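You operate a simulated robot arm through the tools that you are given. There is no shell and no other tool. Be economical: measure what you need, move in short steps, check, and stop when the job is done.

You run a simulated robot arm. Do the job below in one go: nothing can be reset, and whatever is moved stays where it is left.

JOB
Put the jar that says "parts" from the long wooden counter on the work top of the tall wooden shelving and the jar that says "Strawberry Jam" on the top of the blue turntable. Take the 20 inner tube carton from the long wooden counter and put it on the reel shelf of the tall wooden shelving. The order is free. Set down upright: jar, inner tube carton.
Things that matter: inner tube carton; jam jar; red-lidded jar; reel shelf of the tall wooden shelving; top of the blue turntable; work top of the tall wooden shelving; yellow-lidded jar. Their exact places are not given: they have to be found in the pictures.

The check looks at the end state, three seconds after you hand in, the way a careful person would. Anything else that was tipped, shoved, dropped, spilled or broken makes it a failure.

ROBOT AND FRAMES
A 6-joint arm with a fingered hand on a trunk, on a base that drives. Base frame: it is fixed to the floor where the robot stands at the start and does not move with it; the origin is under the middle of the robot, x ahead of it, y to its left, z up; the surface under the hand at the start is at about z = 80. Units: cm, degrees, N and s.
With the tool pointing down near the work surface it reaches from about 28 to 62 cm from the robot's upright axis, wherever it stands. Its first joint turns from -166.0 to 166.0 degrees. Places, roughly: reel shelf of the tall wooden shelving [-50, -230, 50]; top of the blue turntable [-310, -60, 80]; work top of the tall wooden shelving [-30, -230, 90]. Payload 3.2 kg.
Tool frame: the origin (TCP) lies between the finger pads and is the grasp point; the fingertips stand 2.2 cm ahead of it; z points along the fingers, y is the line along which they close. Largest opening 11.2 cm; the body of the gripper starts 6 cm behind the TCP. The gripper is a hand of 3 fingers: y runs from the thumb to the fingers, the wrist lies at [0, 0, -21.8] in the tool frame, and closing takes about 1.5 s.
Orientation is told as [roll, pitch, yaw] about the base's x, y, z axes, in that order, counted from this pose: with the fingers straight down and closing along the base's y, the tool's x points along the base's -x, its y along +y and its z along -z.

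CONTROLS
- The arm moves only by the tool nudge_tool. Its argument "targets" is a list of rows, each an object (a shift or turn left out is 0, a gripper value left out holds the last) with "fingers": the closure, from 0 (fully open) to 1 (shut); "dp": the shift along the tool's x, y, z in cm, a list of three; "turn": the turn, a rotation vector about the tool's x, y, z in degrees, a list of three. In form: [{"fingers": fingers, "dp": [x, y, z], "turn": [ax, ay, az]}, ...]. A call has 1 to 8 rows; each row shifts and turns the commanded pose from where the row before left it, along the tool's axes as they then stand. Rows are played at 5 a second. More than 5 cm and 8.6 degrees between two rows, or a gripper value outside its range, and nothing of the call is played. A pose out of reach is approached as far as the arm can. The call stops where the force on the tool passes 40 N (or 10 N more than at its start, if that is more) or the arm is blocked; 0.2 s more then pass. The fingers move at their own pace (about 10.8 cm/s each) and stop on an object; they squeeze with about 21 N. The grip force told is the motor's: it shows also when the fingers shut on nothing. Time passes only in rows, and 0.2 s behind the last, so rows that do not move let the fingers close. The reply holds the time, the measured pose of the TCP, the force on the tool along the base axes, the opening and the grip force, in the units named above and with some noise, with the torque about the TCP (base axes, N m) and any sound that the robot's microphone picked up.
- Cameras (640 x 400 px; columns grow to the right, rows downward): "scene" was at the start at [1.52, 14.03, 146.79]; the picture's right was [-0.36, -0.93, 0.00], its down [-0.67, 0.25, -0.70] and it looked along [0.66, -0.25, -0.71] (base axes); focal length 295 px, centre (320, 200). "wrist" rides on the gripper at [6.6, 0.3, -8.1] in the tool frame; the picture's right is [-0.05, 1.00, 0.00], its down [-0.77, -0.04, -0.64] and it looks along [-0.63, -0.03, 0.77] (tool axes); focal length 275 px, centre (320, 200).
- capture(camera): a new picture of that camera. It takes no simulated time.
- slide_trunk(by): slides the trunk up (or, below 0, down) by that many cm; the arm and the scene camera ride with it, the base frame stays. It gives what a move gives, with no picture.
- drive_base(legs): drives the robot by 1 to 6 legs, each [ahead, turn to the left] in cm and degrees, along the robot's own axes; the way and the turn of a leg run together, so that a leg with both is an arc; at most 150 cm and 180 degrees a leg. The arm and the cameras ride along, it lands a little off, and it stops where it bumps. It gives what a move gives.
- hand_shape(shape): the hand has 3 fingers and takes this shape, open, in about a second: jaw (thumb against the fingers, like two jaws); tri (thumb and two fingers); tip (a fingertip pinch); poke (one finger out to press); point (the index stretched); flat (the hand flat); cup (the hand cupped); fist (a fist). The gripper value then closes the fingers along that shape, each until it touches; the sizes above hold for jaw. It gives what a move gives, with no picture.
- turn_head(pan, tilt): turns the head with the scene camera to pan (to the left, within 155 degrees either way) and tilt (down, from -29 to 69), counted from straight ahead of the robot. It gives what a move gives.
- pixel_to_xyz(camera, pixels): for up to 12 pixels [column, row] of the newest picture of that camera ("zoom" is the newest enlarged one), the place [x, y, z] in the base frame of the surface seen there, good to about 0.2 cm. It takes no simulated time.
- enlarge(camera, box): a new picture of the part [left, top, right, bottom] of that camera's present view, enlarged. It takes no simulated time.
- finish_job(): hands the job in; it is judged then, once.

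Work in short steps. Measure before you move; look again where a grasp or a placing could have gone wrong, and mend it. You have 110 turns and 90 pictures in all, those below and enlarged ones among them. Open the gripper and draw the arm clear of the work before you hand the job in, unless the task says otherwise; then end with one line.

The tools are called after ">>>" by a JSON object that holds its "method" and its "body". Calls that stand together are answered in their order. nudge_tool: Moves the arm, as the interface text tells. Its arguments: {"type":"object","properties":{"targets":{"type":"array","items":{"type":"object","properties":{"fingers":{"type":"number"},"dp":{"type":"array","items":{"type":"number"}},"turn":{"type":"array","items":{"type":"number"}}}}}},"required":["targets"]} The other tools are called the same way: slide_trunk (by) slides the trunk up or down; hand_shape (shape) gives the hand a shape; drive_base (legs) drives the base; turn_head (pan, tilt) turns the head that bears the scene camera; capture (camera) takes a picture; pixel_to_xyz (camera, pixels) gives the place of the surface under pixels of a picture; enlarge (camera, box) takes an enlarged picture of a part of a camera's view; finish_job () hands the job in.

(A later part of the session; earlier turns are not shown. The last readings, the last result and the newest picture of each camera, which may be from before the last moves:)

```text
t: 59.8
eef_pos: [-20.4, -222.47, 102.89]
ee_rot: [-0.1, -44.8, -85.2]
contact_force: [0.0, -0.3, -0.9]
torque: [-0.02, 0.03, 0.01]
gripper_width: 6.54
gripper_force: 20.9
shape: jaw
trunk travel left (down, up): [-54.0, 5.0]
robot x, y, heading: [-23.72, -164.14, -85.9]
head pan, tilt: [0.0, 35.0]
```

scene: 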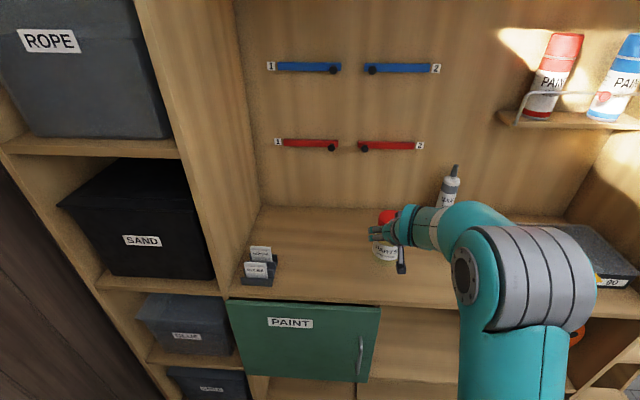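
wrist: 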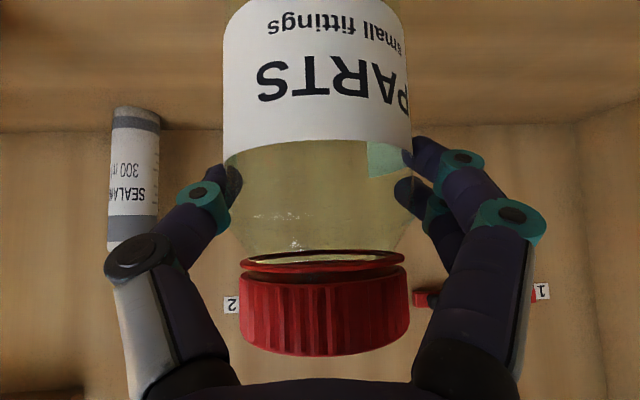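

The load dropped from −3.3 to −0.9 N, so it is touching. I lower a hair more and open the fingers.

>>> {"method": "slide_trunk", "body": {"by": -0.1}}

>>> {"method": "nudge_tool", "body": {"targets": [{"fingers": 0.6}, {"fingers": 0.3}, {"fingers": 0}, {}, {}, {}, {}]}}

>>> {"method": "slide_trunk", "body": {"by": 5}}

>>> {"method": "capture", "body": {"camera": "wrist"}}

```text
t: 60.3
eef_pos: [-20.45, -222.32, 102.83]
ee_rot: [0.0, -44.7, -85.3]
contact_force: [0.3, -1.7, 4.0]
torque: [-0.05, -0.09, -0.01]
gripper_width: 6.49
gripper_force: 21.4
shape: jaw
trunk travel left (down, up): [-53.9, 5.1]
robot x, y, heading: [-24.21, -164.38, -85.6]
head pan, tilt: [0.0, 35.0]
```

```text
t: 61.9
eef_pos: [-20.41, -222.43, 102.92]
ee_rot: [-0.1, -44.7, -85.2]
contact_force: [0.4, -0.1, 0.7]
torque: [0.04, 0.02, -0.03]
gripper_width: 11.2
gripper_force: 0.1
shape: jaw
trunk travel left (down, up): [-53.9, 5.1]
robot x, y, heading: [-23.77, -164.38, -85.8]
head pan, tilt: [0.0, 35.0]
```

```text
t: 62.8
eef_pos: [-20.51, -222.36, 107.96]
ee_rot: [0.0, -44.7, -85.3]
contact_force: [0.1, -0.3, -0.1]
torque: [0.0, 0.01, 0.03]
gripper_width: 11.18
gripper_force: 0.2
shape: jaw
trunk travel left (down, up): [-58.9, 0.1]
robot x, y, heading: [-23.55, -164.03, -85.9]
head pan, tilt: [0.0, 35.0]
```

```text
55 pictures are left
```

wrist: 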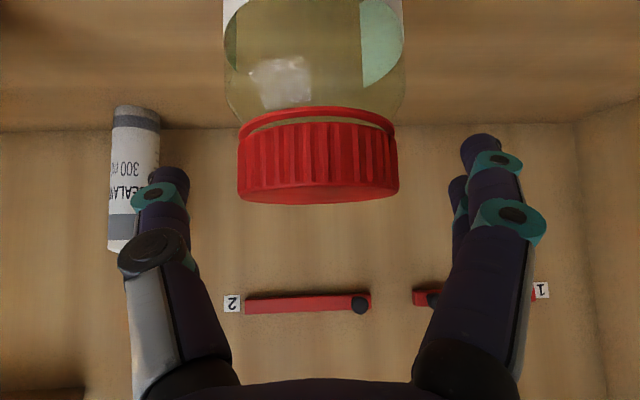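

The jar stands free and upright. I back out and go to the carton, then look.

>>> {"method": "drive_base", "body": {"legs": [[-102, 0], [0, 86]]}}

>>> {"method": "turn_head", "body": {"pan": -5, "tilt": 42}}

>>> {"method": "capture", "body": {"camera": "scene"}}

>>> {"method": "capture", "body": {"camera": "wrist"}}

```text
t: 71.7
eef_pos: [27.15, -64.41, 107.86]
ee_rot: [0.0, -44.8, -0.3]
contact_force: [-0.2, 0.5, 0.4]
torque: [0.0, 0.02, -0.01]
gripper_width: 11.21
gripper_force: 0.1
shape: jaw
trunk travel left (down, up): [-58.9, 0.1]
robot x, y, heading: [-30.94, -62.66, -1.1]
head pan, tilt: [0.0, 35.0]
```

```text
t: 72.4
eef_pos: [27.15, -64.36, 107.84]
ee_rot: [-0.1, -44.7, -0.3]
contact_force: [0.8, 0.8, 0.3]
torque: [0.01, 0.0, -0.04]
gripper_width: 11.2
gripper_force: 0.1
shape: jaw
trunk travel left (down, up): [-58.9, 0.1]
robot x, y, heading: [-30.76, -62.48, -1.0]
head pan, tilt: [-5.0, 42.0]
```

```text
54 pictures are left
```

scene: 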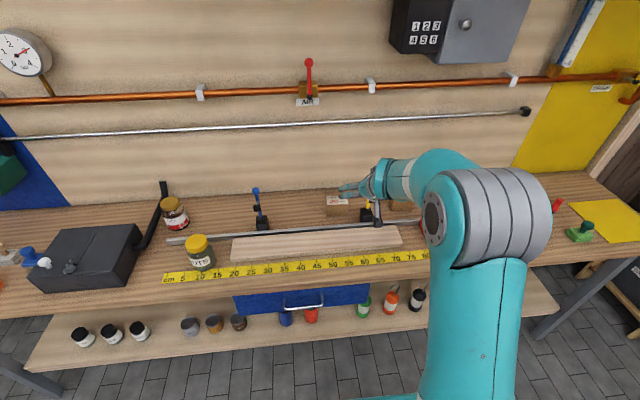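

```text
53 pictures are left
```

wrist: 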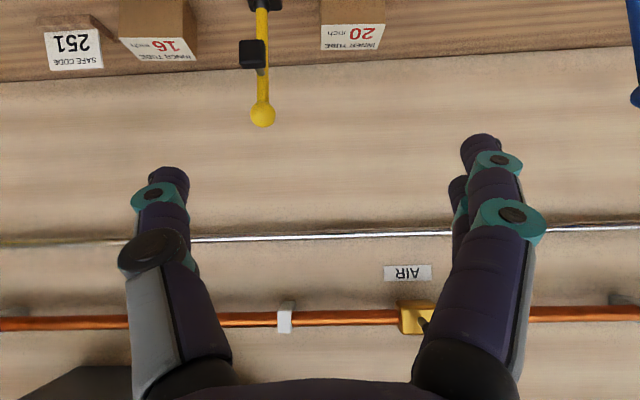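

There are a "16" and a "20" carton, with a yellow lever between. I measure the 20 carton and the neighbours.

>>> {"method": "enlarge", "body": {"camera": "wrist", "box": [200, 0, 440, 150]}}

>>> {"method": "pixel_to_xyz", "body": {"camera": "wrist", "pixels": [[322, 27], [384, 26], [322, 48], [376, 48], [323, 10], [380, 10], [350, 38], [262, 115], [262, 60], [255, 50], [250, 20], [637, 50]]}}

>>> {"method": "enlarge", "body": {"camera": "scene", "box": [230, 160, 430, 285]}}

```text
2.67 times, centred on (320, 75) of wrist
```

zoom: 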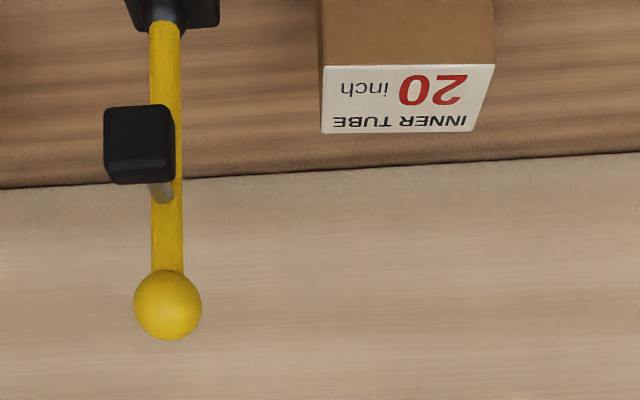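

```text
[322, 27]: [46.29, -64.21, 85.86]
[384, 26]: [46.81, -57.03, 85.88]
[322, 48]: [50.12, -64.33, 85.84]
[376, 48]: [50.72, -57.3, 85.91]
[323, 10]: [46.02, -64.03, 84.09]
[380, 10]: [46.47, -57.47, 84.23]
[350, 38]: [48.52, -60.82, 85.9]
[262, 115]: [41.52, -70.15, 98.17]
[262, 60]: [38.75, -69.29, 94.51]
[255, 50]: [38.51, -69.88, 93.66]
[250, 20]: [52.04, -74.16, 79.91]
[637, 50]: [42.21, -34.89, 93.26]
```

```text
3.20 times, centred on (330, 222) of scene
```

zoom: 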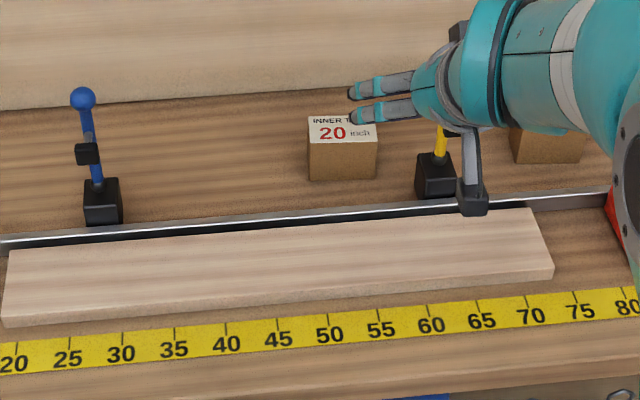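

Carton: x 46.1–50.6, y −64.2…−57.2, top 85.9, yaw about −4°. The yellow lever (top at (41.5,−70,98)) is close on the right, so I come in from the left with a heading of about −20°.

>>> {"method": "drive_base", "body": {"legs": [[0, 84], [28, 0], [0, -103], [14, 0]]}}

>>> {"method": "capture", "body": {"camera": "wrist"}}

>>> {"method": "capture", "body": {"camera": "scene"}}

```text
t: 83.2
eef_pos: [40.21, -58.83, 107.71]
ee_rot: [0.0, -44.8, -17.9]
contact_force: [0.5, 0.4, -0.2]
torque: [0.02, 0.01, 0.01]
gripper_width: 11.21
gripper_force: 0.0
shape: jaw
trunk travel left (down, up): [-58.9, 0.1]
robot x, y, heading: [-14.59, -39.38, -18.5]
head pan, tilt: [-5.0, 42.0]
```

```text
50 pictures are left
```

wrist: 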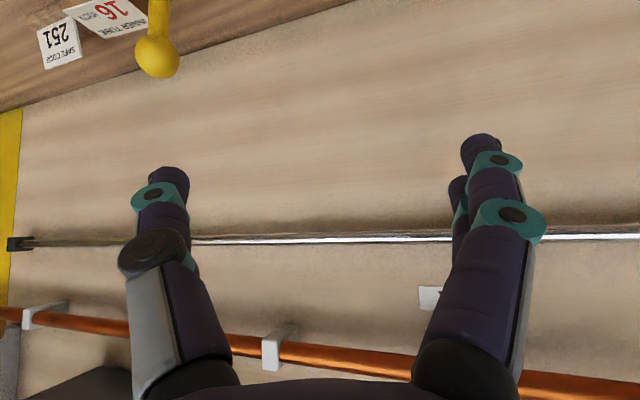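

```text
49 pictures are left
```

scene: 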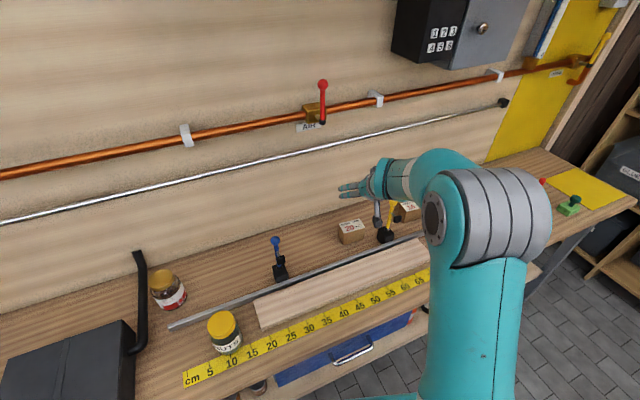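

I shift 0.6 left, lower the trunk to z≈89, and look again before advancing.

>>> {"method": "nudge_tool", "body": {"targets": [{"dp": [0, 0.6, 0], "fingers": 0.15}, {}, {}]}}

>>> {"method": "slide_trunk", "body": {"by": -18.5}}

>>> {"method": "capture", "body": {"camera": "wrist"}}

>>> {"method": "enlarge", "body": {"camera": "scene", "box": [250, 130, 450, 255]}}

```text
t: 84.0
eef_pos: [40.32, -58.11, 107.81]
ee_rot: [0.0, -44.7, -17.8]
contact_force: [-0.1, 0.5, -0.1]
torque: [-0.02, 0.01, 0.02]
gripper_width: 9.55
gripper_force: 0.1
shape: jaw
trunk travel left (down, up): [-58.9, 0.1]
robot x, y, heading: [-14.81, -39.07, -18.8]
head pan, tilt: [-5.0, 42.0]
```

```text
t: 86.0
eef_pos: [40.27, -58.28, 89.33]
ee_rot: [0.0, -44.7, -17.9]
contact_force: [-0.3, 0.0, -0.2]
torque: [0.01, -0.01, 0.0]
gripper_width: 9.55
gripper_force: 0.0
shape: jaw
trunk travel left (down, up): [-40.4, 18.6]
robot x, y, heading: [-14.46, -39.49, -18.6]
head pan, tilt: [-5.0, 42.0]
```

```text
48 pictures are left
```

wrist: 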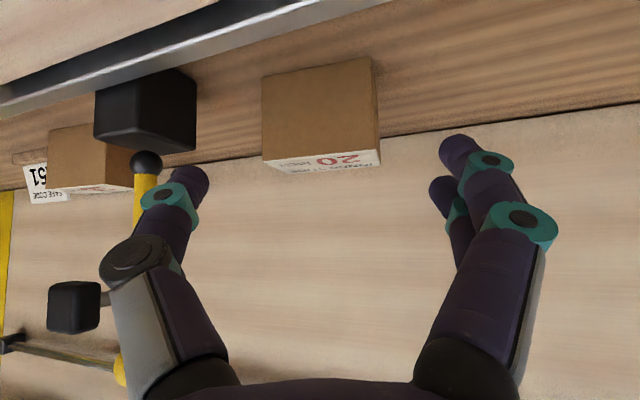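

```text
3.20 times, centred on (350, 192) of scene
```

zoom: 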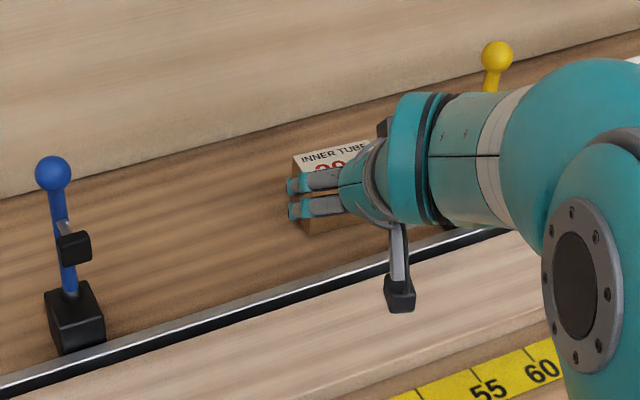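

The lever passes close behind the thumb in this view. I measure it and the thumb.

>>> {"method": "pixel_to_xyz", "body": {"camera": "wrist", "pixels": [[145, 205], [75, 305], [119, 370], [185, 105], [150, 110], [135, 255], [185, 180], [170, 320], [322, 162], [265, 160], [378, 152], [110, 255]]}}

```text
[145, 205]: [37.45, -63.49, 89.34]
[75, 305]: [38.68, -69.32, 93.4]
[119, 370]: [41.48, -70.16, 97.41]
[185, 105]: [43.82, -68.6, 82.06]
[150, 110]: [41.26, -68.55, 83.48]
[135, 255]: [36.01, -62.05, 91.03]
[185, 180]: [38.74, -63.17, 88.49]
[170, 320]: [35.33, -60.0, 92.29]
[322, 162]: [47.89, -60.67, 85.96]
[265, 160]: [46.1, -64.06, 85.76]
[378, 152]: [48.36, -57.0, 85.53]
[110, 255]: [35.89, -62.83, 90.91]
```

The thumb will clear the lever block (face at y≈−68.5) by over 2 cm. I advance 7.9 cm at this height.

>>> {"method": "nudge_tool", "body": {"targets": [{"dp": [-1.86, 0.05, 1.86], "fingers": 0.09}, {"dp": [-1.86, 0.05, 1.86]}, {"dp": [-1.86, 0.05, 1.86]}, {}]}}

>>> {"method": "capture", "body": {"camera": "wrist"}}

```text
t: 87.0
eef_pos: [47.71, -60.4, 89.39]
ee_rot: [-0.1, -44.7, -17.9]
contact_force: [0.4, -0.3, 0.0]
torque: [-0.02, 0.02, 0.0]
gripper_width: 10.17
gripper_force: 0.1
shape: jaw
trunk travel left (down, up): [-40.4, 18.6]
robot x, y, heading: [-14.94, -39.79, -18.3]
head pan, tilt: [-5.0, 42.0]
```

```text
46 pictures are left
```

wrist: 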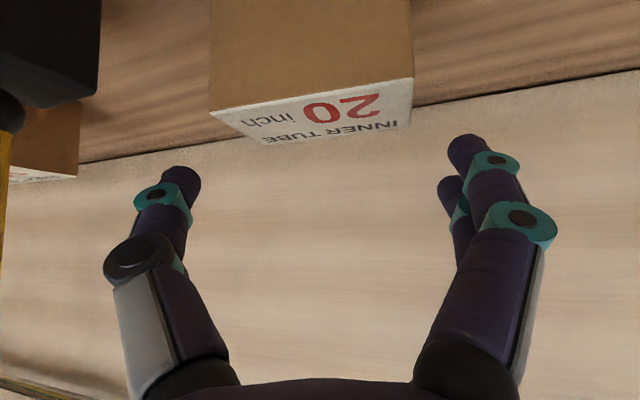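

The fingers straddle the carton. I lower 5.8 cm and close.

>>> {"method": "slide_trunk", "body": {"by": -5.8}}

>>> {"method": "nudge_tool", "body": {"targets": [{"fingers": 0.25}, {"fingers": 0.4}, {"fingers": 0.7}, {"fingers": 1}, {}, {}, {}, {}]}}

>>> {"method": "capture", "body": {"camera": "wrist"}}

```text
t: 88.0
eef_pos: [47.7, -60.48, 83.54]
ee_rot: [0.0, -44.7, -17.8]
contact_force: [0.4, 0.2, 0.3]
torque: [0.01, 0.01, 0.0]
gripper_width: 10.18
gripper_force: 0.0
shape: jaw
trunk travel left (down, up): [-34.6, 24.4]
robot x, y, heading: [-14.84, -39.52, -18.5]
head pan, tilt: [-5.0, 42.0]
```

```text
t: 89.8
eef_pos: [47.66, -60.41, 83.46]
ee_rot: [0.0, -44.7, -17.9]
contact_force: [-1.1, -0.4, 1.2]
torque: [0.05, -0.04, 0.05]
gripper_width: 7.63
gripper_force: 20.6
shape: jaw
trunk travel left (down, up): [-34.6, 24.4]
robot x, y, heading: [-14.6, -39.11, -18.4]
head pan, tilt: [-5.0, 42.0]
```

```text
45 pictures are left
```

wrist: 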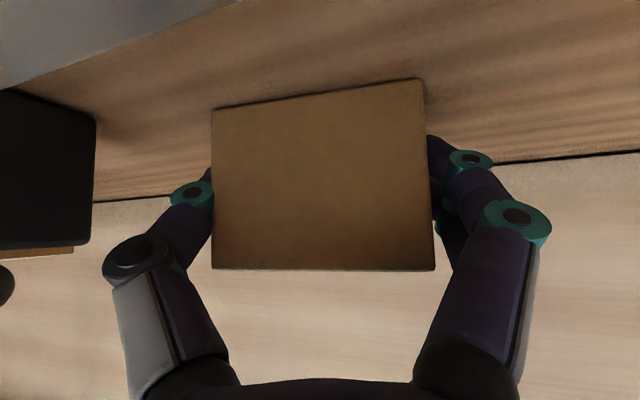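

It closed at 7.6 cm rather than 7.0, so the grip is skewed. I reopen slightly, turn the hand 10° toward the carton's own yaw, and close again.

>>> {"method": "nudge_tool", "body": {"targets": [{"fingers": 0.14}, {}, {}, {}, {"turn": [-3.5, 0, -3.5]}, {"turn": [-3.5, 0, -3.5]}, {}]}}

>>> {"method": "nudge_tool", "body": {"targets": [{"fingers": 0.3}, {"fingers": 0.4}, {"fingers": 0.7}, {"fingers": 1}, {}, {}, {}, {}]}}

>>> {"method": "capture", "body": {"camera": "wrist"}}

```text
t: 91.4
eef_pos: [47.61, -60.49, 83.59]
ee_rot: [0.2, -44.8, -8.1]
contact_force: [-0.5, -0.6, 0.0]
torque: [0.01, -0.03, 0.04]
gripper_width: 9.62
gripper_force: 0.0
shape: jaw
trunk travel left (down, up): [-34.6, 24.4]
robot x, y, heading: [-14.83, -39.22, -18.7]
head pan, tilt: [-5.0, 42.0]
```

```text
t: 93.2
eef_pos: [47.65, -60.49, 83.56]
ee_rot: [0.0, -44.7, -8.1]
contact_force: [-0.1, 0.6, 0.8]
torque: [0.01, -0.03, 0.01]
gripper_width: 7.06
gripper_force: 20.5
shape: jaw
trunk travel left (down, up): [-34.6, 24.4]
robot x, y, heading: [-14.92, -39.44, -18.3]
head pan, tilt: [-5.0, 42.0]
```

```text
44 pictures are left
```

wrist: 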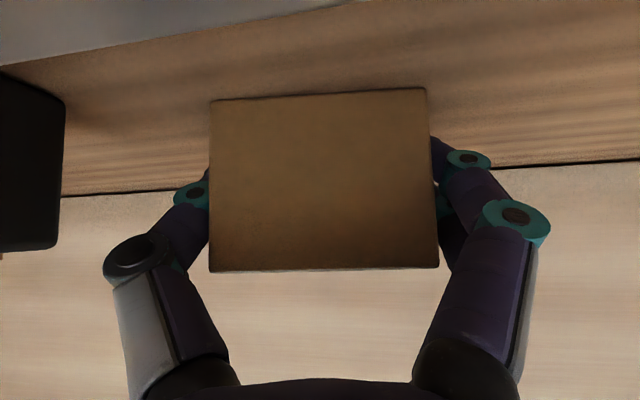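

7.06 cm: squarely gripped. I lift with the trunk.

>>> {"method": "slide_trunk", "body": {"by": 20}}

>>> {"method": "capture", "body": {"camera": "wrist"}}

```text
t: 95.3
eef_pos: [47.7, -60.54, 103.48]
ee_rot: [0.1, -44.7, -8.2]
contact_force: [-0.2, 0.0, -1.5]
torque: [0.02, 0.05, -0.01]
gripper_width: 7.06
gripper_force: 20.9
shape: jaw
trunk travel left (down, up): [-54.6, 4.4]
robot x, y, heading: [-15.05, -39.37, -18.5]
head pan, tilt: [-5.0, 42.0]
```

```text
43 pictures are left
```

wrist: 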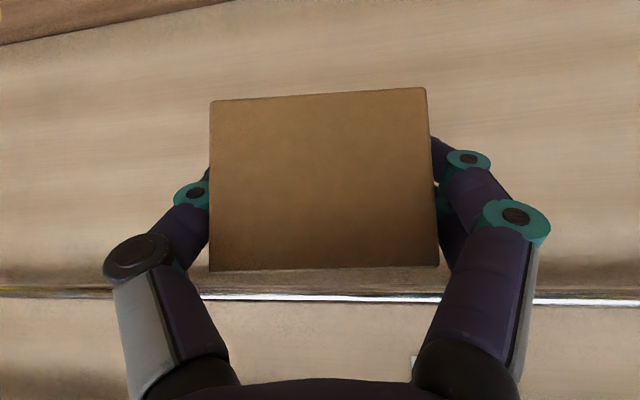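

The carton is held well. I back off and drive toward the shelving.

>>> {"method": "drive_base", "body": {"legs": [[-18, 0], [0, -75], [55, 0]]}}

>>> {"method": "slide_trunk", "body": {"by": -39}}

>>> {"method": "turn_head", "body": {"pan": 0, "tilt": 22}}

>>> {"method": "capture", "body": {"camera": "scene"}}

>>> {"method": "capture", "body": {"camera": "wrist"}}

```text
t: 102.9
eef_pos: [-42.67, -154.46, 103.46]
ee_rot: [0.0, -44.6, -84.7]
contact_force: [-1.0, 0.3, -1.3]
torque: [0.05, 0.02, -0.01]
gripper_width: 7.07
gripper_force: 20.8
shape: jaw
trunk travel left (down, up): [-54.6, 4.4]
robot x, y, heading: [-36.61, -89.04, -95.0]
head pan, tilt: [-5.0, 42.0]
```

```text
t: 106.7
eef_pos: [-42.7, -154.58, 64.64]
ee_rot: [0.0, -44.7, -84.7]
contact_force: [-0.2, -0.9, -0.9]
torque: [0.03, -0.02, 0.01]
gripper_width: 7.07
gripper_force: 20.8
shape: jaw
trunk travel left (down, up): [-15.6, 43.4]
robot x, y, heading: [-36.56, -89.09, -94.9]
head pan, tilt: [-5.0, 42.0]
```

```text
t: 107.5
eef_pos: [-42.56, -154.38, 64.66]
ee_rot: [0.0, -44.7, -84.6]
contact_force: [-0.5, 0.9, -2.0]
torque: [0.03, 0.02, -0.01]
gripper_width: 7.08
gripper_force: 20.7
shape: jaw
trunk travel left (down, up): [-15.6, 43.4]
robot x, y, heading: [-36.32, -88.57, -95.1]
head pan, tilt: [0.0, 22.0]
```

```text
42 pictures are left
```

scene: 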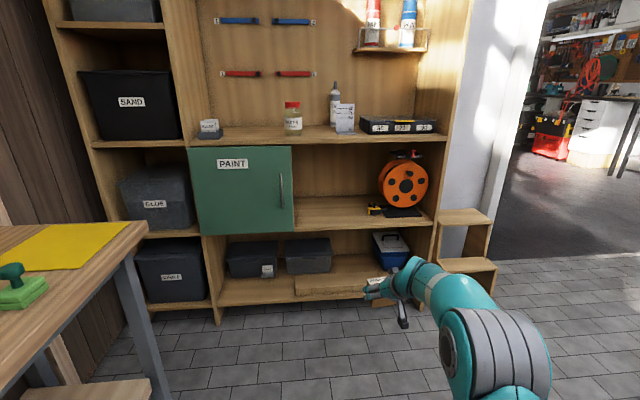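

```text
41 pictures are left
```

wrist: 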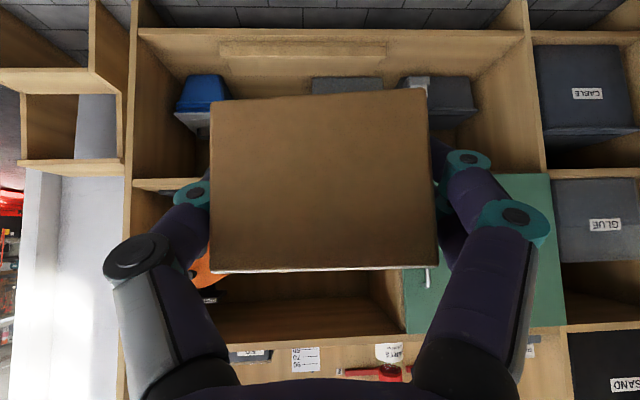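

PARTS jar stands on the work top. I measure the reel shelf's free space, the door edge and the tape measure.

>>> {"method": "pixel_to_xyz", "body": {"camera": "scene", "pixels": [[293, 170], [282, 195], [330, 218], [330, 205], [310, 222], [369, 209], [375, 204], [395, 212], [340, 146], [340, 142], [385, 190], [330, 228]]}}

>>> {"method": "enlarge", "body": {"camera": "scene", "box": [260, 120, 450, 239]}}

```text
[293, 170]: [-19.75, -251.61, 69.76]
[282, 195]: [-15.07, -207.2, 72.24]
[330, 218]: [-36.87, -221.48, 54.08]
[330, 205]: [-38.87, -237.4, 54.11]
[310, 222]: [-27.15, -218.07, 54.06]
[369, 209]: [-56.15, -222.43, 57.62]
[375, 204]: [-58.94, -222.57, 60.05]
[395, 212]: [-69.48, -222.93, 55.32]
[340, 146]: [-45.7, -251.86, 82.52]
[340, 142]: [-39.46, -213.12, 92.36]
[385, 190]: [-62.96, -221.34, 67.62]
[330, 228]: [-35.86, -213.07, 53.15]
```

```text
3.36 times, centred on (355, 180) of scene
```

zoom: 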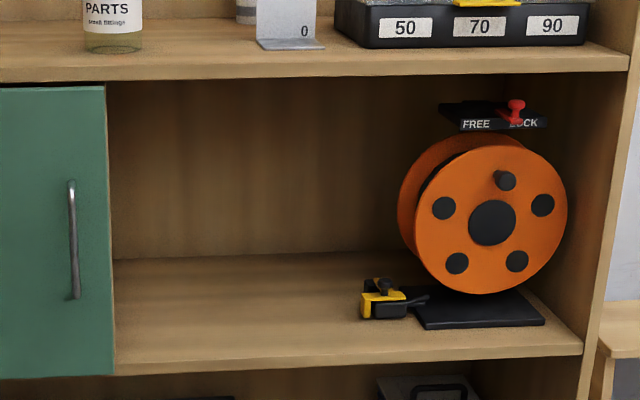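

Free space is x −20…−53 behind the front edge y≈−213. I zigzag to line up so that the final straight run puts the carton at about (−38,−223).

>>> {"method": "drive_base", "body": {"legs": [[0, 16], [35, 0], [0, -16]]}}

>>> {"method": "capture", "body": {"camera": "scene"}}

```text
t: 111.6
eef_pos: [-35.86, -188.76, 64.47]
ee_rot: [0.0, -44.8, -84.5]
contact_force: [0.3, -0.4, -1.4]
torque: [-0.01, -0.02, -0.02]
gripper_width: 7.07
gripper_force: 20.7
shape: jaw
trunk travel left (down, up): [-15.6, 43.4]
robot x, y, heading: [-30.42, -122.93, -94.8]
head pan, tilt: [0.0, 22.0]
```

```text
39 pictures are left
```

scene: 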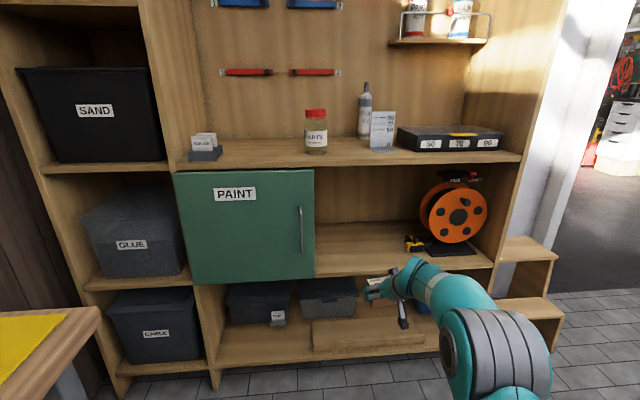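

Lined up. I drive 33.5 cm straight in.

>>> {"method": "drive_base", "body": {"legs": [[33.5, 0]]}}

>>> {"method": "capture", "body": {"camera": "scene"}}

>>> {"method": "capture", "body": {"camera": "wrist"}}

```text
t: 113.8
eef_pos: [-37.98, -223.02, 64.55]
ee_rot: [0.1, -44.7, -84.0]
contact_force: [1.0, 0.7, -1.4]
torque: [0.01, 0.01, -0.03]
gripper_width: 7.05
gripper_force: 20.6
shape: jaw
trunk travel left (down, up): [-15.6, 43.4]
robot x, y, heading: [-32.63, -157.47, -94.5]
head pan, tilt: [0.0, 22.0]
```

```text
38 pictures are left
```

scene: 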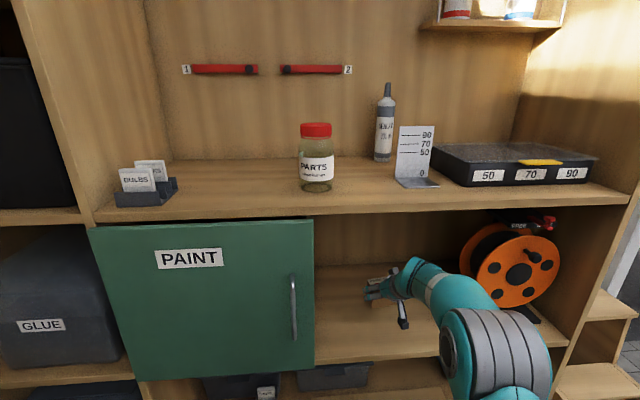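

```text
37 pictures are left
```

wrist: 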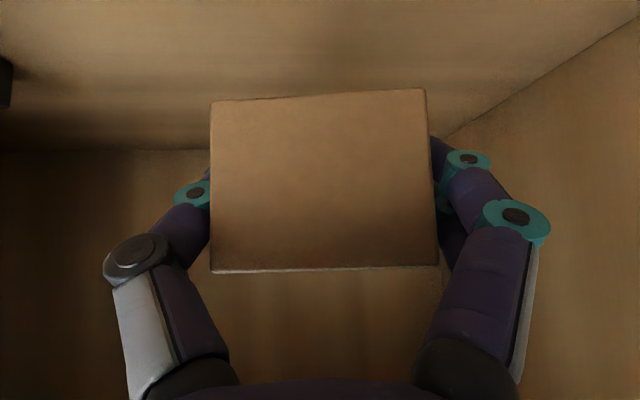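

Inside the shelf with room around. I lower to just above contact (expected TCP z≈57.6).

>>> {"method": "slide_trunk", "body": {"by": -6.6}}

>>> {"method": "slide_trunk", "body": {"by": -0.3}}

```text
t: 114.9
eef_pos: [-38.19, -223.16, 57.92]
ee_rot: [0.1, -44.6, -84.1]
contact_force: [0.1, -0.2, -1.7]
torque: [0.01, 0.0, -0.03]
gripper_width: 7.06
gripper_force: 20.8
shape: jaw
trunk travel left (down, up): [-9.0, 50.0]
robot x, y, heading: [-32.72, -157.32, -94.6]
head pan, tilt: [0.0, 22.0]
```

```text
t: 115.4
eef_pos: [-38.15, -223.04, 57.7]
ee_rot: [0.0, -44.8, -84.1]
contact_force: [-0.6, -0.3, -1.3]
torque: [0.0, 0.01, 0.0]
gripper_width: 7.06
gripper_force: 20.5
shape: jaw
trunk travel left (down, up): [-8.7, 50.3]
robot x, y, heading: [-32.71, -157.37, -94.4]
head pan, tilt: [0.0, 22.0]
```

No clear contact yet; I go down another 0.2 cm.

>>> {"method": "slide_trunk", "body": {"by": -0.2}}

```text
t: 115.9
eef_pos: [-38.11, -223.03, 57.61]
ee_rot: [0.1, -44.7, -84.0]
contact_force: [0.1, 0.5, 1.9]
torque: [0.0, -0.04, 0.0]
gripper_width: 7.07
gripper_force: 20.9
shape: jaw
trunk travel left (down, up): [-8.5, 50.5]
robot x, y, heading: [-33.3, -157.39, -94.6]
head pan, tilt: [0.0, 22.0]
```

Contact (+1.9 N). I open and rise 8 cm.

>>> {"method": "nudge_tool", "body": {"targets": [{"fingers": 0.25}, {"fingers": 0.1}, {"fingers": 0.05}, {}, {}, {}]}}

>>> {"method": "slide_trunk", "body": {"by": 8}}

>>> {"method": "capture", "body": {"camera": "wrist"}}

```text
t: 117.3
eef_pos: [-38.0, -222.93, 57.35]
ee_rot: [0.0, -44.7, -84.0]
contact_force: [0.0, 0.5, 0.2]
torque: [-0.02, 0.0, -0.02]
gripper_width: 10.66
gripper_force: 0.1
shape: jaw
trunk travel left (down, up): [-8.5, 50.5]
robot x, y, heading: [-32.83, -157.54, -94.5]
head pan, tilt: [0.0, 22.0]
```

```text
t: 118.5
eef_pos: [-38.02, -222.98, 65.51]
ee_rot: [-0.1, -44.6, -84.0]
contact_force: [0.7, 0.0, 0.5]
torque: [-0.02, 0.03, -0.01]
gripper_width: 10.62
gripper_force: 0.1
shape: jaw
trunk travel left (down, up): [-16.5, 42.5]
robot x, y, heading: [-32.65, -157.16, -94.3]
head pan, tilt: [0.0, 22.0]
```

```text
36 pictures are left
```

wrist: 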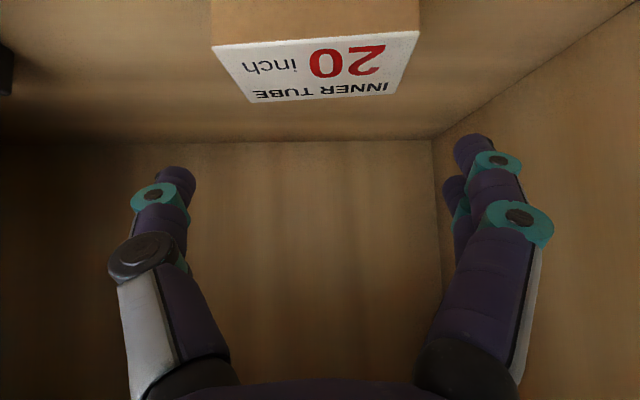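

The carton stands upright. I back out, then raise the trunk and retract and realign the hand.

>>> {"method": "drive_base", "body": {"legs": [[-60, 0]]}}

>>> {"method": "slide_trunk", "body": {"by": 40}}

>>> {"method": "nudge_tool", "body": {"targets": [{"turn": [3.6, 0, 3.6], "fingers": 0}, {"turn": [3.6, 0, 3.6]}, {"dp": [2.5, 0, -2.5]}, {"dp": [2.5, 0, -2.5]}, {"dp": [2.5, 0, -2.5]}, {}]}}

>>> {"method": "capture", "body": {"camera": "scene"}}

```text
t: 121.8
eef_pos: [-33.58, -165.04, 65.42]
ee_rot: [0.1, -44.7, -84.1]
contact_force: [0.8, 0.6, 0.5]
torque: [0.0, 0.0, 0.02]
gripper_width: 10.62
gripper_force: 0.1
shape: jaw
trunk travel left (down, up): [-16.5, 42.5]
robot x, y, heading: [-28.4, -99.48, -94.3]
head pan, tilt: [0.0, 22.0]
```

```text
t: 125.6
eef_pos: [-33.66, -165.04, 105.47]
ee_rot: [0.1, -44.6, -84.1]
contact_force: [-0.2, 0.7, 0.1]
torque: [-0.03, -0.01, 0.02]
gripper_width: 10.63
gripper_force: 0.0
shape: jaw
trunk travel left (down, up): [-56.5, 2.5]
robot x, y, heading: [-27.75, -99.26, -94.6]
head pan, tilt: [0.0, 22.0]
```

```text
t: 127.0
eef_pos: [-32.9, -154.4, 105.67]
ee_rot: [-0.1, -44.8, -94.1]
contact_force: [0.8, -0.2, 0.3]
torque: [0.0, 0.01, 0.0]
gripper_width: 11.17
gripper_force: 0.0
shape: jaw
trunk travel left (down, up): [-56.5, 2.5]
robot x, y, heading: [-28.21, -99.07, -94.5]
head pan, tilt: [0.0, 22.0]
```

```text
35 pictures are left
```

scene: 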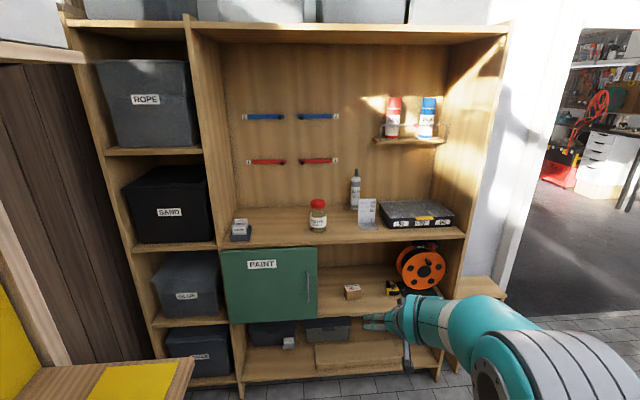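

Both are placed well. Now to the jam jar: I back along the aisle, turn to face the counter and look.

>>> {"method": "drive_base", "body": {"legs": [[-90, 0], [0, 94]]}}

>>> {"method": "turn_head", "body": {"pan": 0, "tilt": 42}}

>>> {"method": "enlarge", "body": {"camera": "scene", "box": [150, 100, 470, 300]}}

>>> {"method": "capture", "body": {"camera": "wrist"}}

```text
t: 135.7
eef_pos: [34.18, -12.34, 105.65]
ee_rot: [-0.2, -44.8, -1.8]
contact_force: [-0.6, -0.5, 0.8]
torque: [0.0, 0.03, 0.02]
gripper_width: 11.2
gripper_force: 0.1
shape: jaw
trunk travel left (down, up): [-56.5, 2.5]
robot x, y, heading: [-20.85, -9.87, -2.1]
head pan, tilt: [0.0, 22.0]
```

```text
t: 136.5
eef_pos: [34.07, -12.32, 105.77]
ee_rot: [-0.1, -44.7, -2.0]
contact_force: [-0.2, -0.1, -0.6]
torque: [0.0, 0.02, 0.0]
gripper_width: 11.19
gripper_force: 0.1
shape: jaw
trunk travel left (down, up): [-56.5, 2.5]
robot x, y, heading: [-20.99, -9.61, -2.3]
head pan, tilt: [0.0, 42.0]
```

```text
2.00 times, centred on (310, 200) of scene
```

zoom: 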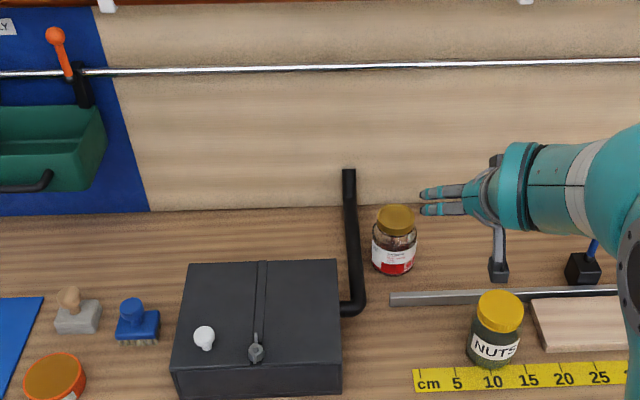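

```text
33 pictures are left
```

wrist: 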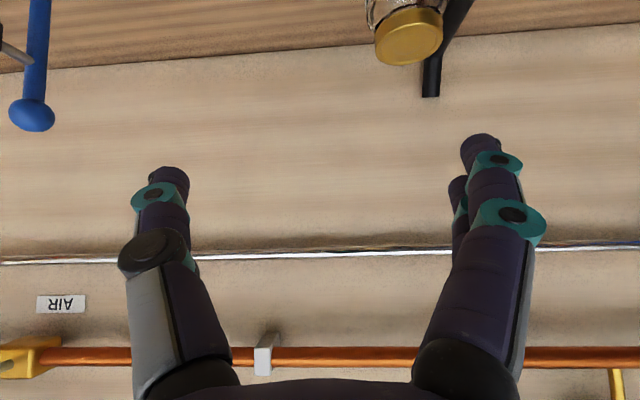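

The black pipe runs close along the jar's left side. I measure jar and pipe from the zoom.

>>> {"method": "enlarge", "body": {"camera": "scene", "box": [290, 165, 400, 270]}}

>>> {"method": "pixel_to_xyz", "body": {"camera": "scene", "pixels": [[348, 210], [338, 208], [357, 208], [347, 203], [347, 217], [347, 229], [338, 229], [357, 229], [326, 190], [328, 220], [331, 245], [322, 255]]}}

```text
3.81 times, centred on (345, 218) of scene
```

zoom: 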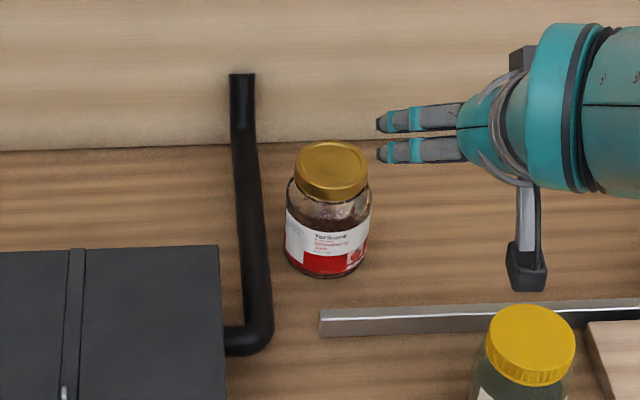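

```text
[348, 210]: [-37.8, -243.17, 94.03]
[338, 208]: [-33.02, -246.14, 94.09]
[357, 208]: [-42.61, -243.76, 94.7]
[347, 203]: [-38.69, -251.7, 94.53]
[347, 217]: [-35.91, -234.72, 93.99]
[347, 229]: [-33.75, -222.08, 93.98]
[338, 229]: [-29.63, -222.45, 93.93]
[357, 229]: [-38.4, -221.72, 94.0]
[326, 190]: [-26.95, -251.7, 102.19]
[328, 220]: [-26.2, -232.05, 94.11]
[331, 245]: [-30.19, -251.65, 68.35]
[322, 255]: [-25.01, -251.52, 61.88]
```

Strawberry Jam is confirmed. Those points referred to the old capture; I use the zoom's pixels.

>>> {"method": "pixel_to_xyz", "body": {"camera": "zoom", "pixels": [[332, 160], [297, 165], [366, 168], [332, 146], [330, 190], [330, 240], [289, 235], [368, 235], [245, 130], [258, 230], [262, 320], [240, 85]]}}

```text
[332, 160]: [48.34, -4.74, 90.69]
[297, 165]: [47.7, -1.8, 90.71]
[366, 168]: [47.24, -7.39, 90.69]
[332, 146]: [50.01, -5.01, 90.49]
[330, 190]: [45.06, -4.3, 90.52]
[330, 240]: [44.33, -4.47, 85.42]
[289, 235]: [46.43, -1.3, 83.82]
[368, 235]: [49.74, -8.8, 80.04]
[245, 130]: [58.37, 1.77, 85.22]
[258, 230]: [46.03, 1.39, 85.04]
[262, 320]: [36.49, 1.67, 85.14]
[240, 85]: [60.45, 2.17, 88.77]
```

The jar: centre (47.6,−4.6), top 90.7; the pipe top is at 85.2, so I grip high. I drive 8 cm ahead, shift left 8.1 and lower the trunk to z≈93.

>>> {"method": "drive_base", "body": {"legs": [[8, 0]]}}

>>> {"method": "nudge_tool", "body": {"targets": [{"dp": [0, 4.05, 0]}, {"dp": [0, 4.05, 0]}, {}, {}]}}

>>> {"method": "slide_trunk", "body": {"by": -12}}

>>> {"method": "capture", "body": {"camera": "wrist"}}

```text
t: 137.5
eef_pos: [42.12, -12.64, 105.75]
ee_rot: [0.0, -44.7, -1.9]
contact_force: [-1.0, -0.4, 0.3]
torque: [0.03, 0.0, -0.02]
gripper_width: 11.19
gripper_force: 0.1
shape: jaw
trunk travel left (down, up): [-56.5, 2.5]
robot x, y, heading: [-13.25, -10.14, -2.5]
head pan, tilt: [0.0, 42.0]
```

```text
t: 138.5
eef_pos: [42.5, -4.44, 105.71]
ee_rot: [0.0, -44.7, -2.0]
contact_force: [0.2, -0.7, -0.4]
torque: [-0.02, 0.02, 0.03]
gripper_width: 11.15
gripper_force: 0.0
shape: jaw
trunk travel left (down, up): [-56.5, 2.5]
robot x, y, heading: [-13.52, -10.0, -2.2]
head pan, tilt: [0.0, 42.0]
```

```text
t: 140.0
eef_pos: [42.61, -4.49, 93.67]
ee_rot: [0.0, -44.6, -2.0]
contact_force: [-0.2, -0.9, -0.1]
torque: [0.03, -0.03, 0.02]
gripper_width: 11.21
gripper_force: 0.0
shape: jaw
trunk travel left (down, up): [-44.5, 14.5]
robot x, y, heading: [-13.35, -10.36, -2.3]
head pan, tilt: [0.0, 42.0]
```

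```text
31 pictures are left
```

wrist: 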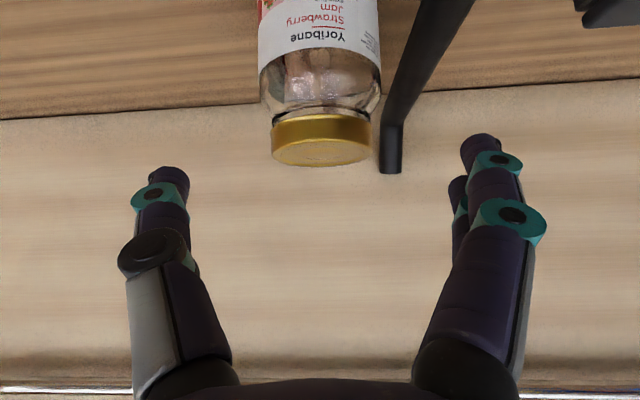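

Centred at column 322. I advance 4.6 cm, lower 5 cm and close.

>>> {"method": "nudge_tool", "body": {"targets": [{"dp": [-1.63, 0, 1.63]}, {"dp": [-1.63, 0, 1.63]}, {}]}}

>>> {"method": "slide_trunk", "body": {"by": -5}}

>>> {"method": "nudge_tool", "body": {"targets": [{"fingers": 0.3}, {"fingers": 0.6}, {"fingers": 1}, {}, {}, {}, {}, {}]}}

>>> {"method": "capture", "body": {"camera": "wrist"}}

```text
t: 140.8
eef_pos: [47.08, -4.84, 93.84]
ee_rot: [0.0, -44.8, -2.0]
contact_force: [-0.8, -0.5, 0.3]
torque: [-0.02, 0.03, 0.0]
gripper_width: 11.23
gripper_force: 0.1
shape: jaw
trunk travel left (down, up): [-44.5, 14.5]
robot x, y, heading: [-13.34, -10.2, -2.3]
head pan, tilt: [0.0, 42.0]
```

```text
t: 141.8
eef_pos: [47.18, -4.75, 88.93]
ee_rot: [0.1, -44.7, -2.0]
contact_force: [-0.5, 0.8, -0.3]
torque: [0.01, 0.01, -0.03]
gripper_width: 11.2
gripper_force: 0.0
shape: jaw
trunk travel left (down, up): [-39.5, 19.5]
robot x, y, heading: [-13.16, -10.4, -2.1]
head pan, tilt: [0.0, 42.0]
```

```text
t: 143.6
eef_pos: [47.2, -4.92, 88.91]
ee_rot: [0.0, -44.8, -1.9]
contact_force: [1.1, -0.2, 4.6]
torque: [-0.06, -0.06, 0.05]
gripper_width: 5.82
gripper_force: 20.8
shape: jaw
trunk travel left (down, up): [-39.5, 19.5]
robot x, y, heading: [-13.38, -10.25, -2.1]
head pan, tilt: [0.0, 42.0]
```

```text
30 pictures are left
```

wrist: 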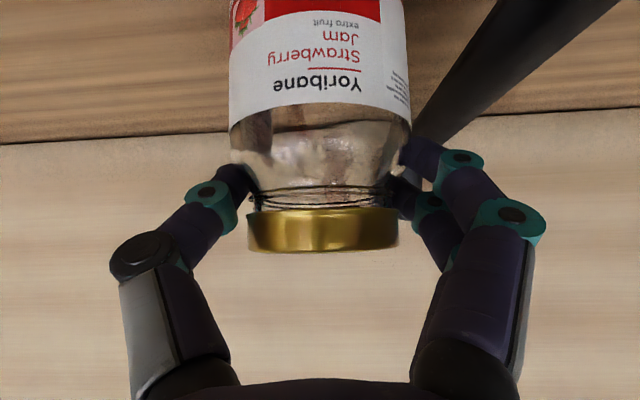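

Gripped at the neck (5.8 cm). I lift with the trunk in two steps and check.

>>> {"method": "slide_trunk", "body": {"by": 3}}

>>> {"method": "slide_trunk", "body": {"by": 9}}

>>> {"method": "capture", "body": {"camera": "wrist"}}

>>> {"method": "capture", "body": {"camera": "scene"}}

```text
t: 144.3
eef_pos: [47.16, -4.79, 91.72]
ee_rot: [-0.1, -44.7, -1.8]
contact_force: [-0.3, 0.6, -2.0]
torque: [-0.01, 0.02, 0.02]
gripper_width: 5.77
gripper_force: 21.3
shape: jaw
trunk travel left (down, up): [-42.5, 16.5]
robot x, y, heading: [-13.2, -10.13, -2.1]
head pan, tilt: [0.0, 42.0]
```

```text
t: 145.6
eef_pos: [47.02, -4.88, 100.67]
ee_rot: [-0.2, -44.8, -2.0]
contact_force: [0.1, -0.1, -1.8]
torque: [-0.01, 0.03, 0.0]
gripper_width: 5.77
gripper_force: 21.1
shape: jaw
trunk travel left (down, up): [-51.5, 7.5]
robot x, y, heading: [-13.15, -9.92, -2.6]
head pan, tilt: [0.0, 42.0]
```

```text
29 pictures are left
```

wrist: 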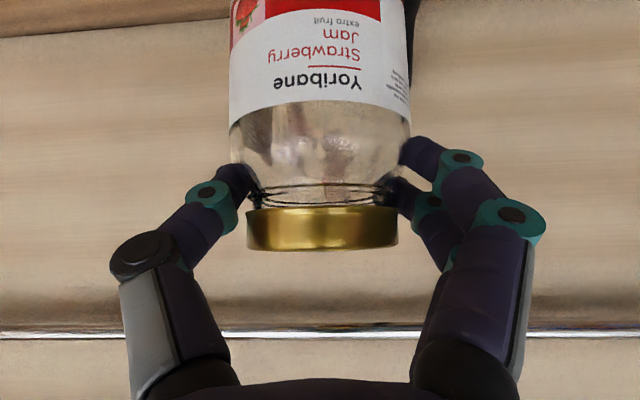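

```text
28 pictures are left
```

scene: 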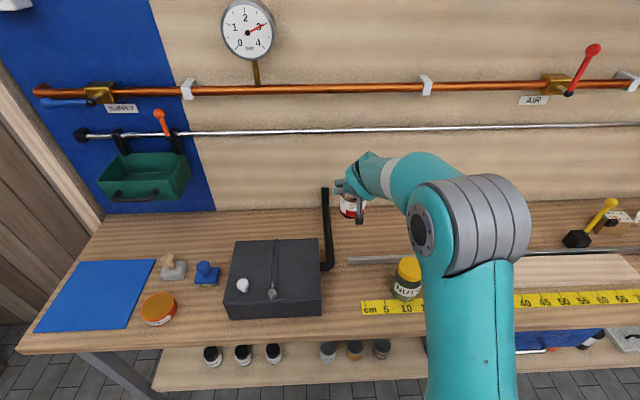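

Jam jar is held. I raise the trunk a bit more, back off, turn left and drive toward the white table's aisle, then look.

>>> {"method": "slide_trunk", "body": {"by": 5}}

>>> {"method": "drive_base", "body": {"legs": [[-15, 0], [0, 155], [85, 0], [0, 27]]}}

>>> {"method": "turn_head", "body": {"pan": 15, "tilt": 25}}

>>> {"method": "capture", "body": {"camera": "scene"}}

```text
t: 146.5
eef_pos: [47.2, -4.85, 105.75]
ee_rot: [-0.1, -44.7, -2.0]
contact_force: [-0.2, -0.4, -2.5]
torque: [0.0, 0.02, 0.02]
gripper_width: 5.82
gripper_force: 20.7
shape: jaw
trunk travel left (down, up): [-56.5, 2.5]
robot x, y, heading: [-12.97, -10.15, -2.0]
head pan, tilt: [0.0, 42.0]
```

```text
t: 159.5
eef_pos: [-161.56, 26.03, 105.72]
ee_rot: [-0.1, -44.7, 178.2]
contact_force: [0.5, 0.7, -2.5]
torque: [0.0, -0.03, 0.01]
gripper_width: 5.74
gripper_force: 21.2
shape: jaw
trunk travel left (down, up): [-56.5, 2.5]
robot x, y, heading: [-101.27, 31.67, 178.0]
head pan, tilt: [0.0, 42.0]
```

```text
t: 160.3
eef_pos: [-161.69, 26.01, 105.67]
ee_rot: [-0.1, -44.7, 178.3]
contact_force: [-0.6, -0.6, -1.8]
torque: [-0.02, -0.02, 0.03]
gripper_width: 5.78
gripper_force: 21.0
shape: jaw
trunk travel left (down, up): [-56.5, 2.5]
robot x, y, heading: [-101.48, 31.8, 177.8]
head pan, tilt: [15.0, 25.0]
```

```text
27 pictures are left
```

scene: 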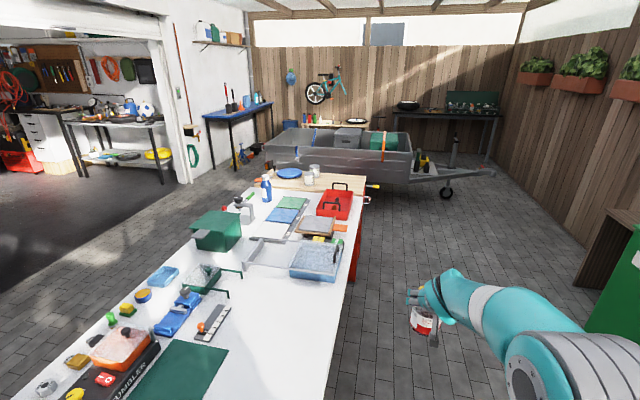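

The blue turntable at (290,173) is on a plank at the table's far end, with white cans right of it. I measure table edges and clearances.

>>> {"method": "pixel_to_xyz", "body": {"camera": "scene", "pixels": [[290, 173], [279, 173], [301, 173], [290, 169], [290, 177], [309, 176], [314, 168], [362, 190], [358, 240], [365, 180], [272, 188], [330, 178]]}}

>>> {"method": "enlarge", "body": {"camera": "scene", "box": [220, 120, 460, 270]}}

>>> {"method": "pixel_to_xyz", "body": {"camera": "scene", "pixels": [[385, 215], [370, 200], [375, 187], [400, 180], [447, 192], [330, 395], [355, 275], [400, 150], [380, 165], [440, 240], [280, 160], [348, 183]]}}

```text
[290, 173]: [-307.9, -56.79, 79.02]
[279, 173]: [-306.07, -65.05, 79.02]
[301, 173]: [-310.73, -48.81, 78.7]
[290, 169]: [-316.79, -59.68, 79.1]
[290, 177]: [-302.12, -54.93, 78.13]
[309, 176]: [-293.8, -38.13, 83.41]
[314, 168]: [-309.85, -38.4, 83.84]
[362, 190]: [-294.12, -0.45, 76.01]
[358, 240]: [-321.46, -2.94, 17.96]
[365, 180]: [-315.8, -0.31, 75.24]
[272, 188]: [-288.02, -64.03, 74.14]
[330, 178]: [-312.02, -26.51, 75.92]
```

```text
2.67 times, centred on (340, 195) of scene
```

zoom: 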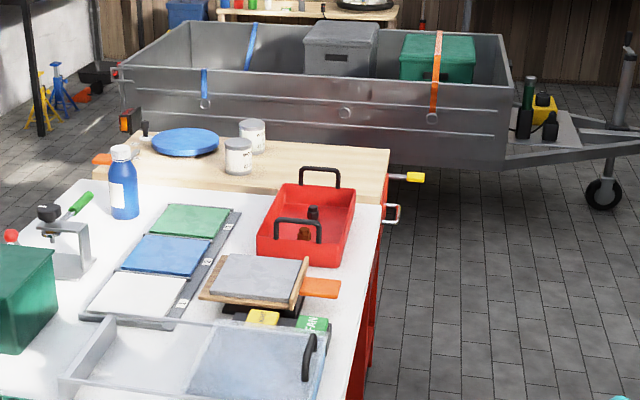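

```text
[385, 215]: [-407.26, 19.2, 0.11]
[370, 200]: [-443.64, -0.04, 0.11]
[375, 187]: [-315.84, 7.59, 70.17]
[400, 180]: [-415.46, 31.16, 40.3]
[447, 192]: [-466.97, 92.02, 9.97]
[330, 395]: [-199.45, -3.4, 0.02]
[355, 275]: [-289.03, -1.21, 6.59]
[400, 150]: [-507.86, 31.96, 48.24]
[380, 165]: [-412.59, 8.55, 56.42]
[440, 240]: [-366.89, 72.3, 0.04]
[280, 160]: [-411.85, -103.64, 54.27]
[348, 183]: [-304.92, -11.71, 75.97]
```

The table edge is at y≈0; the turntable centre is about (−309,−57). Best is to reach from the table's far end gap. I check the plank's far edge and the trailer.

>>> {"method": "pixel_to_xyz", "body": {"camera": "zoom", "pixels": [[386, 154], [300, 146], [148, 131], [130, 118], [345, 30], [440, 60], [510, 140], [330, 100], [150, 90], [400, 178], [185, 130], [215, 145]]}}

>>> {"method": "drive_base", "body": {"legs": [[0, 1], [140, 0]]}}

>>> {"method": "capture", "body": {"camera": "scene"}}

```text
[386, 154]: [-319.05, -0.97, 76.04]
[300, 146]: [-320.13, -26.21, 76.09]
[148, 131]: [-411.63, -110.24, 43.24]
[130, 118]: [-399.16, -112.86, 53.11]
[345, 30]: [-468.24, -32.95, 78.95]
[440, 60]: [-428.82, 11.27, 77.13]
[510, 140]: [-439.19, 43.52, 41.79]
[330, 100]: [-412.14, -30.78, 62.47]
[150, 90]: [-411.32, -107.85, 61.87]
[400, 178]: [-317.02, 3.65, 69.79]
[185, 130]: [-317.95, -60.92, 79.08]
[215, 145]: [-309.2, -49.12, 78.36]
```

```text
t: 167.8
eef_pos: [-303.38, 24.73, 105.71]
ee_rot: [0.0, -44.8, -179.5]
contact_force: [-0.3, -0.8, -2.3]
torque: [0.0, -0.02, -0.03]
gripper_width: 5.77
gripper_force: 21.3
shape: jaw
trunk travel left (down, up): [-56.5, 2.5]
robot x, y, heading: [-243.12, 32.79, -179.7]
head pan, tilt: [15.0, 25.0]
```

```text
25 pictures are left
```

scene: 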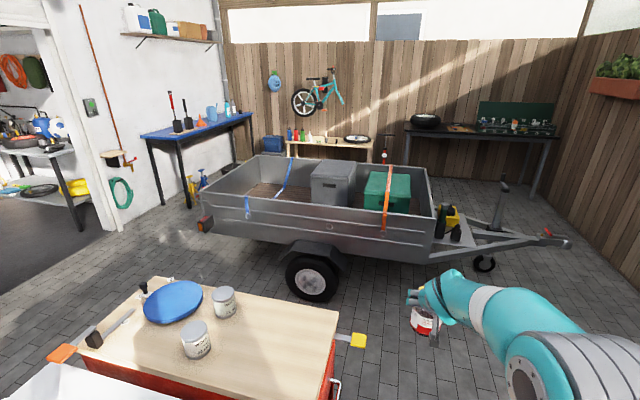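

Now the far end is clear. I measure the plank's far edge, turntable rim, wheel and the cans.

>>> {"method": "pixel_to_xyz", "body": {"camera": "scene", "pixels": [[336, 312], [250, 291], [150, 283], [173, 300], [146, 305], [201, 297], [173, 282], [180, 321], [312, 285], [225, 293], [195, 330], [340, 260]]}}

>>> {"method": "enlarge", "body": {"camera": "scene", "box": [60, 250, 380, 400]}}

```text
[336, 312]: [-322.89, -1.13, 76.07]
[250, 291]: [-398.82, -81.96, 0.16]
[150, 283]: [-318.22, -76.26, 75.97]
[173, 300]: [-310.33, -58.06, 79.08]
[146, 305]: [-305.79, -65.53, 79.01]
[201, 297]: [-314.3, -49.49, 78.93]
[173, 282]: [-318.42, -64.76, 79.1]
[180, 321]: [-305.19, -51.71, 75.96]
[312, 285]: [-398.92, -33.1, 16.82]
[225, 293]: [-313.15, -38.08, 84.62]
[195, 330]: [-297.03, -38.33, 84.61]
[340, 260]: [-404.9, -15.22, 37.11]
```

```text
2.00 times, centred on (220, 325) of scene
```

zoom: 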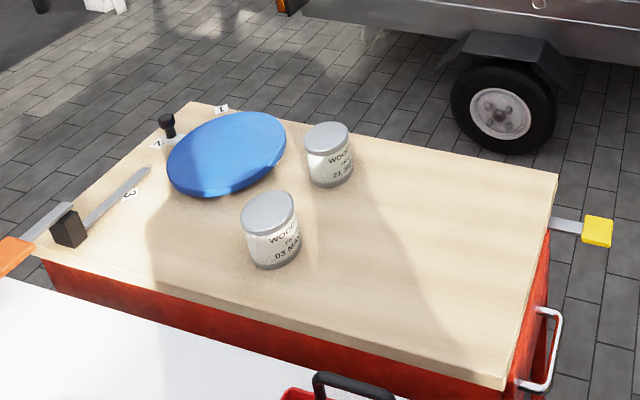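

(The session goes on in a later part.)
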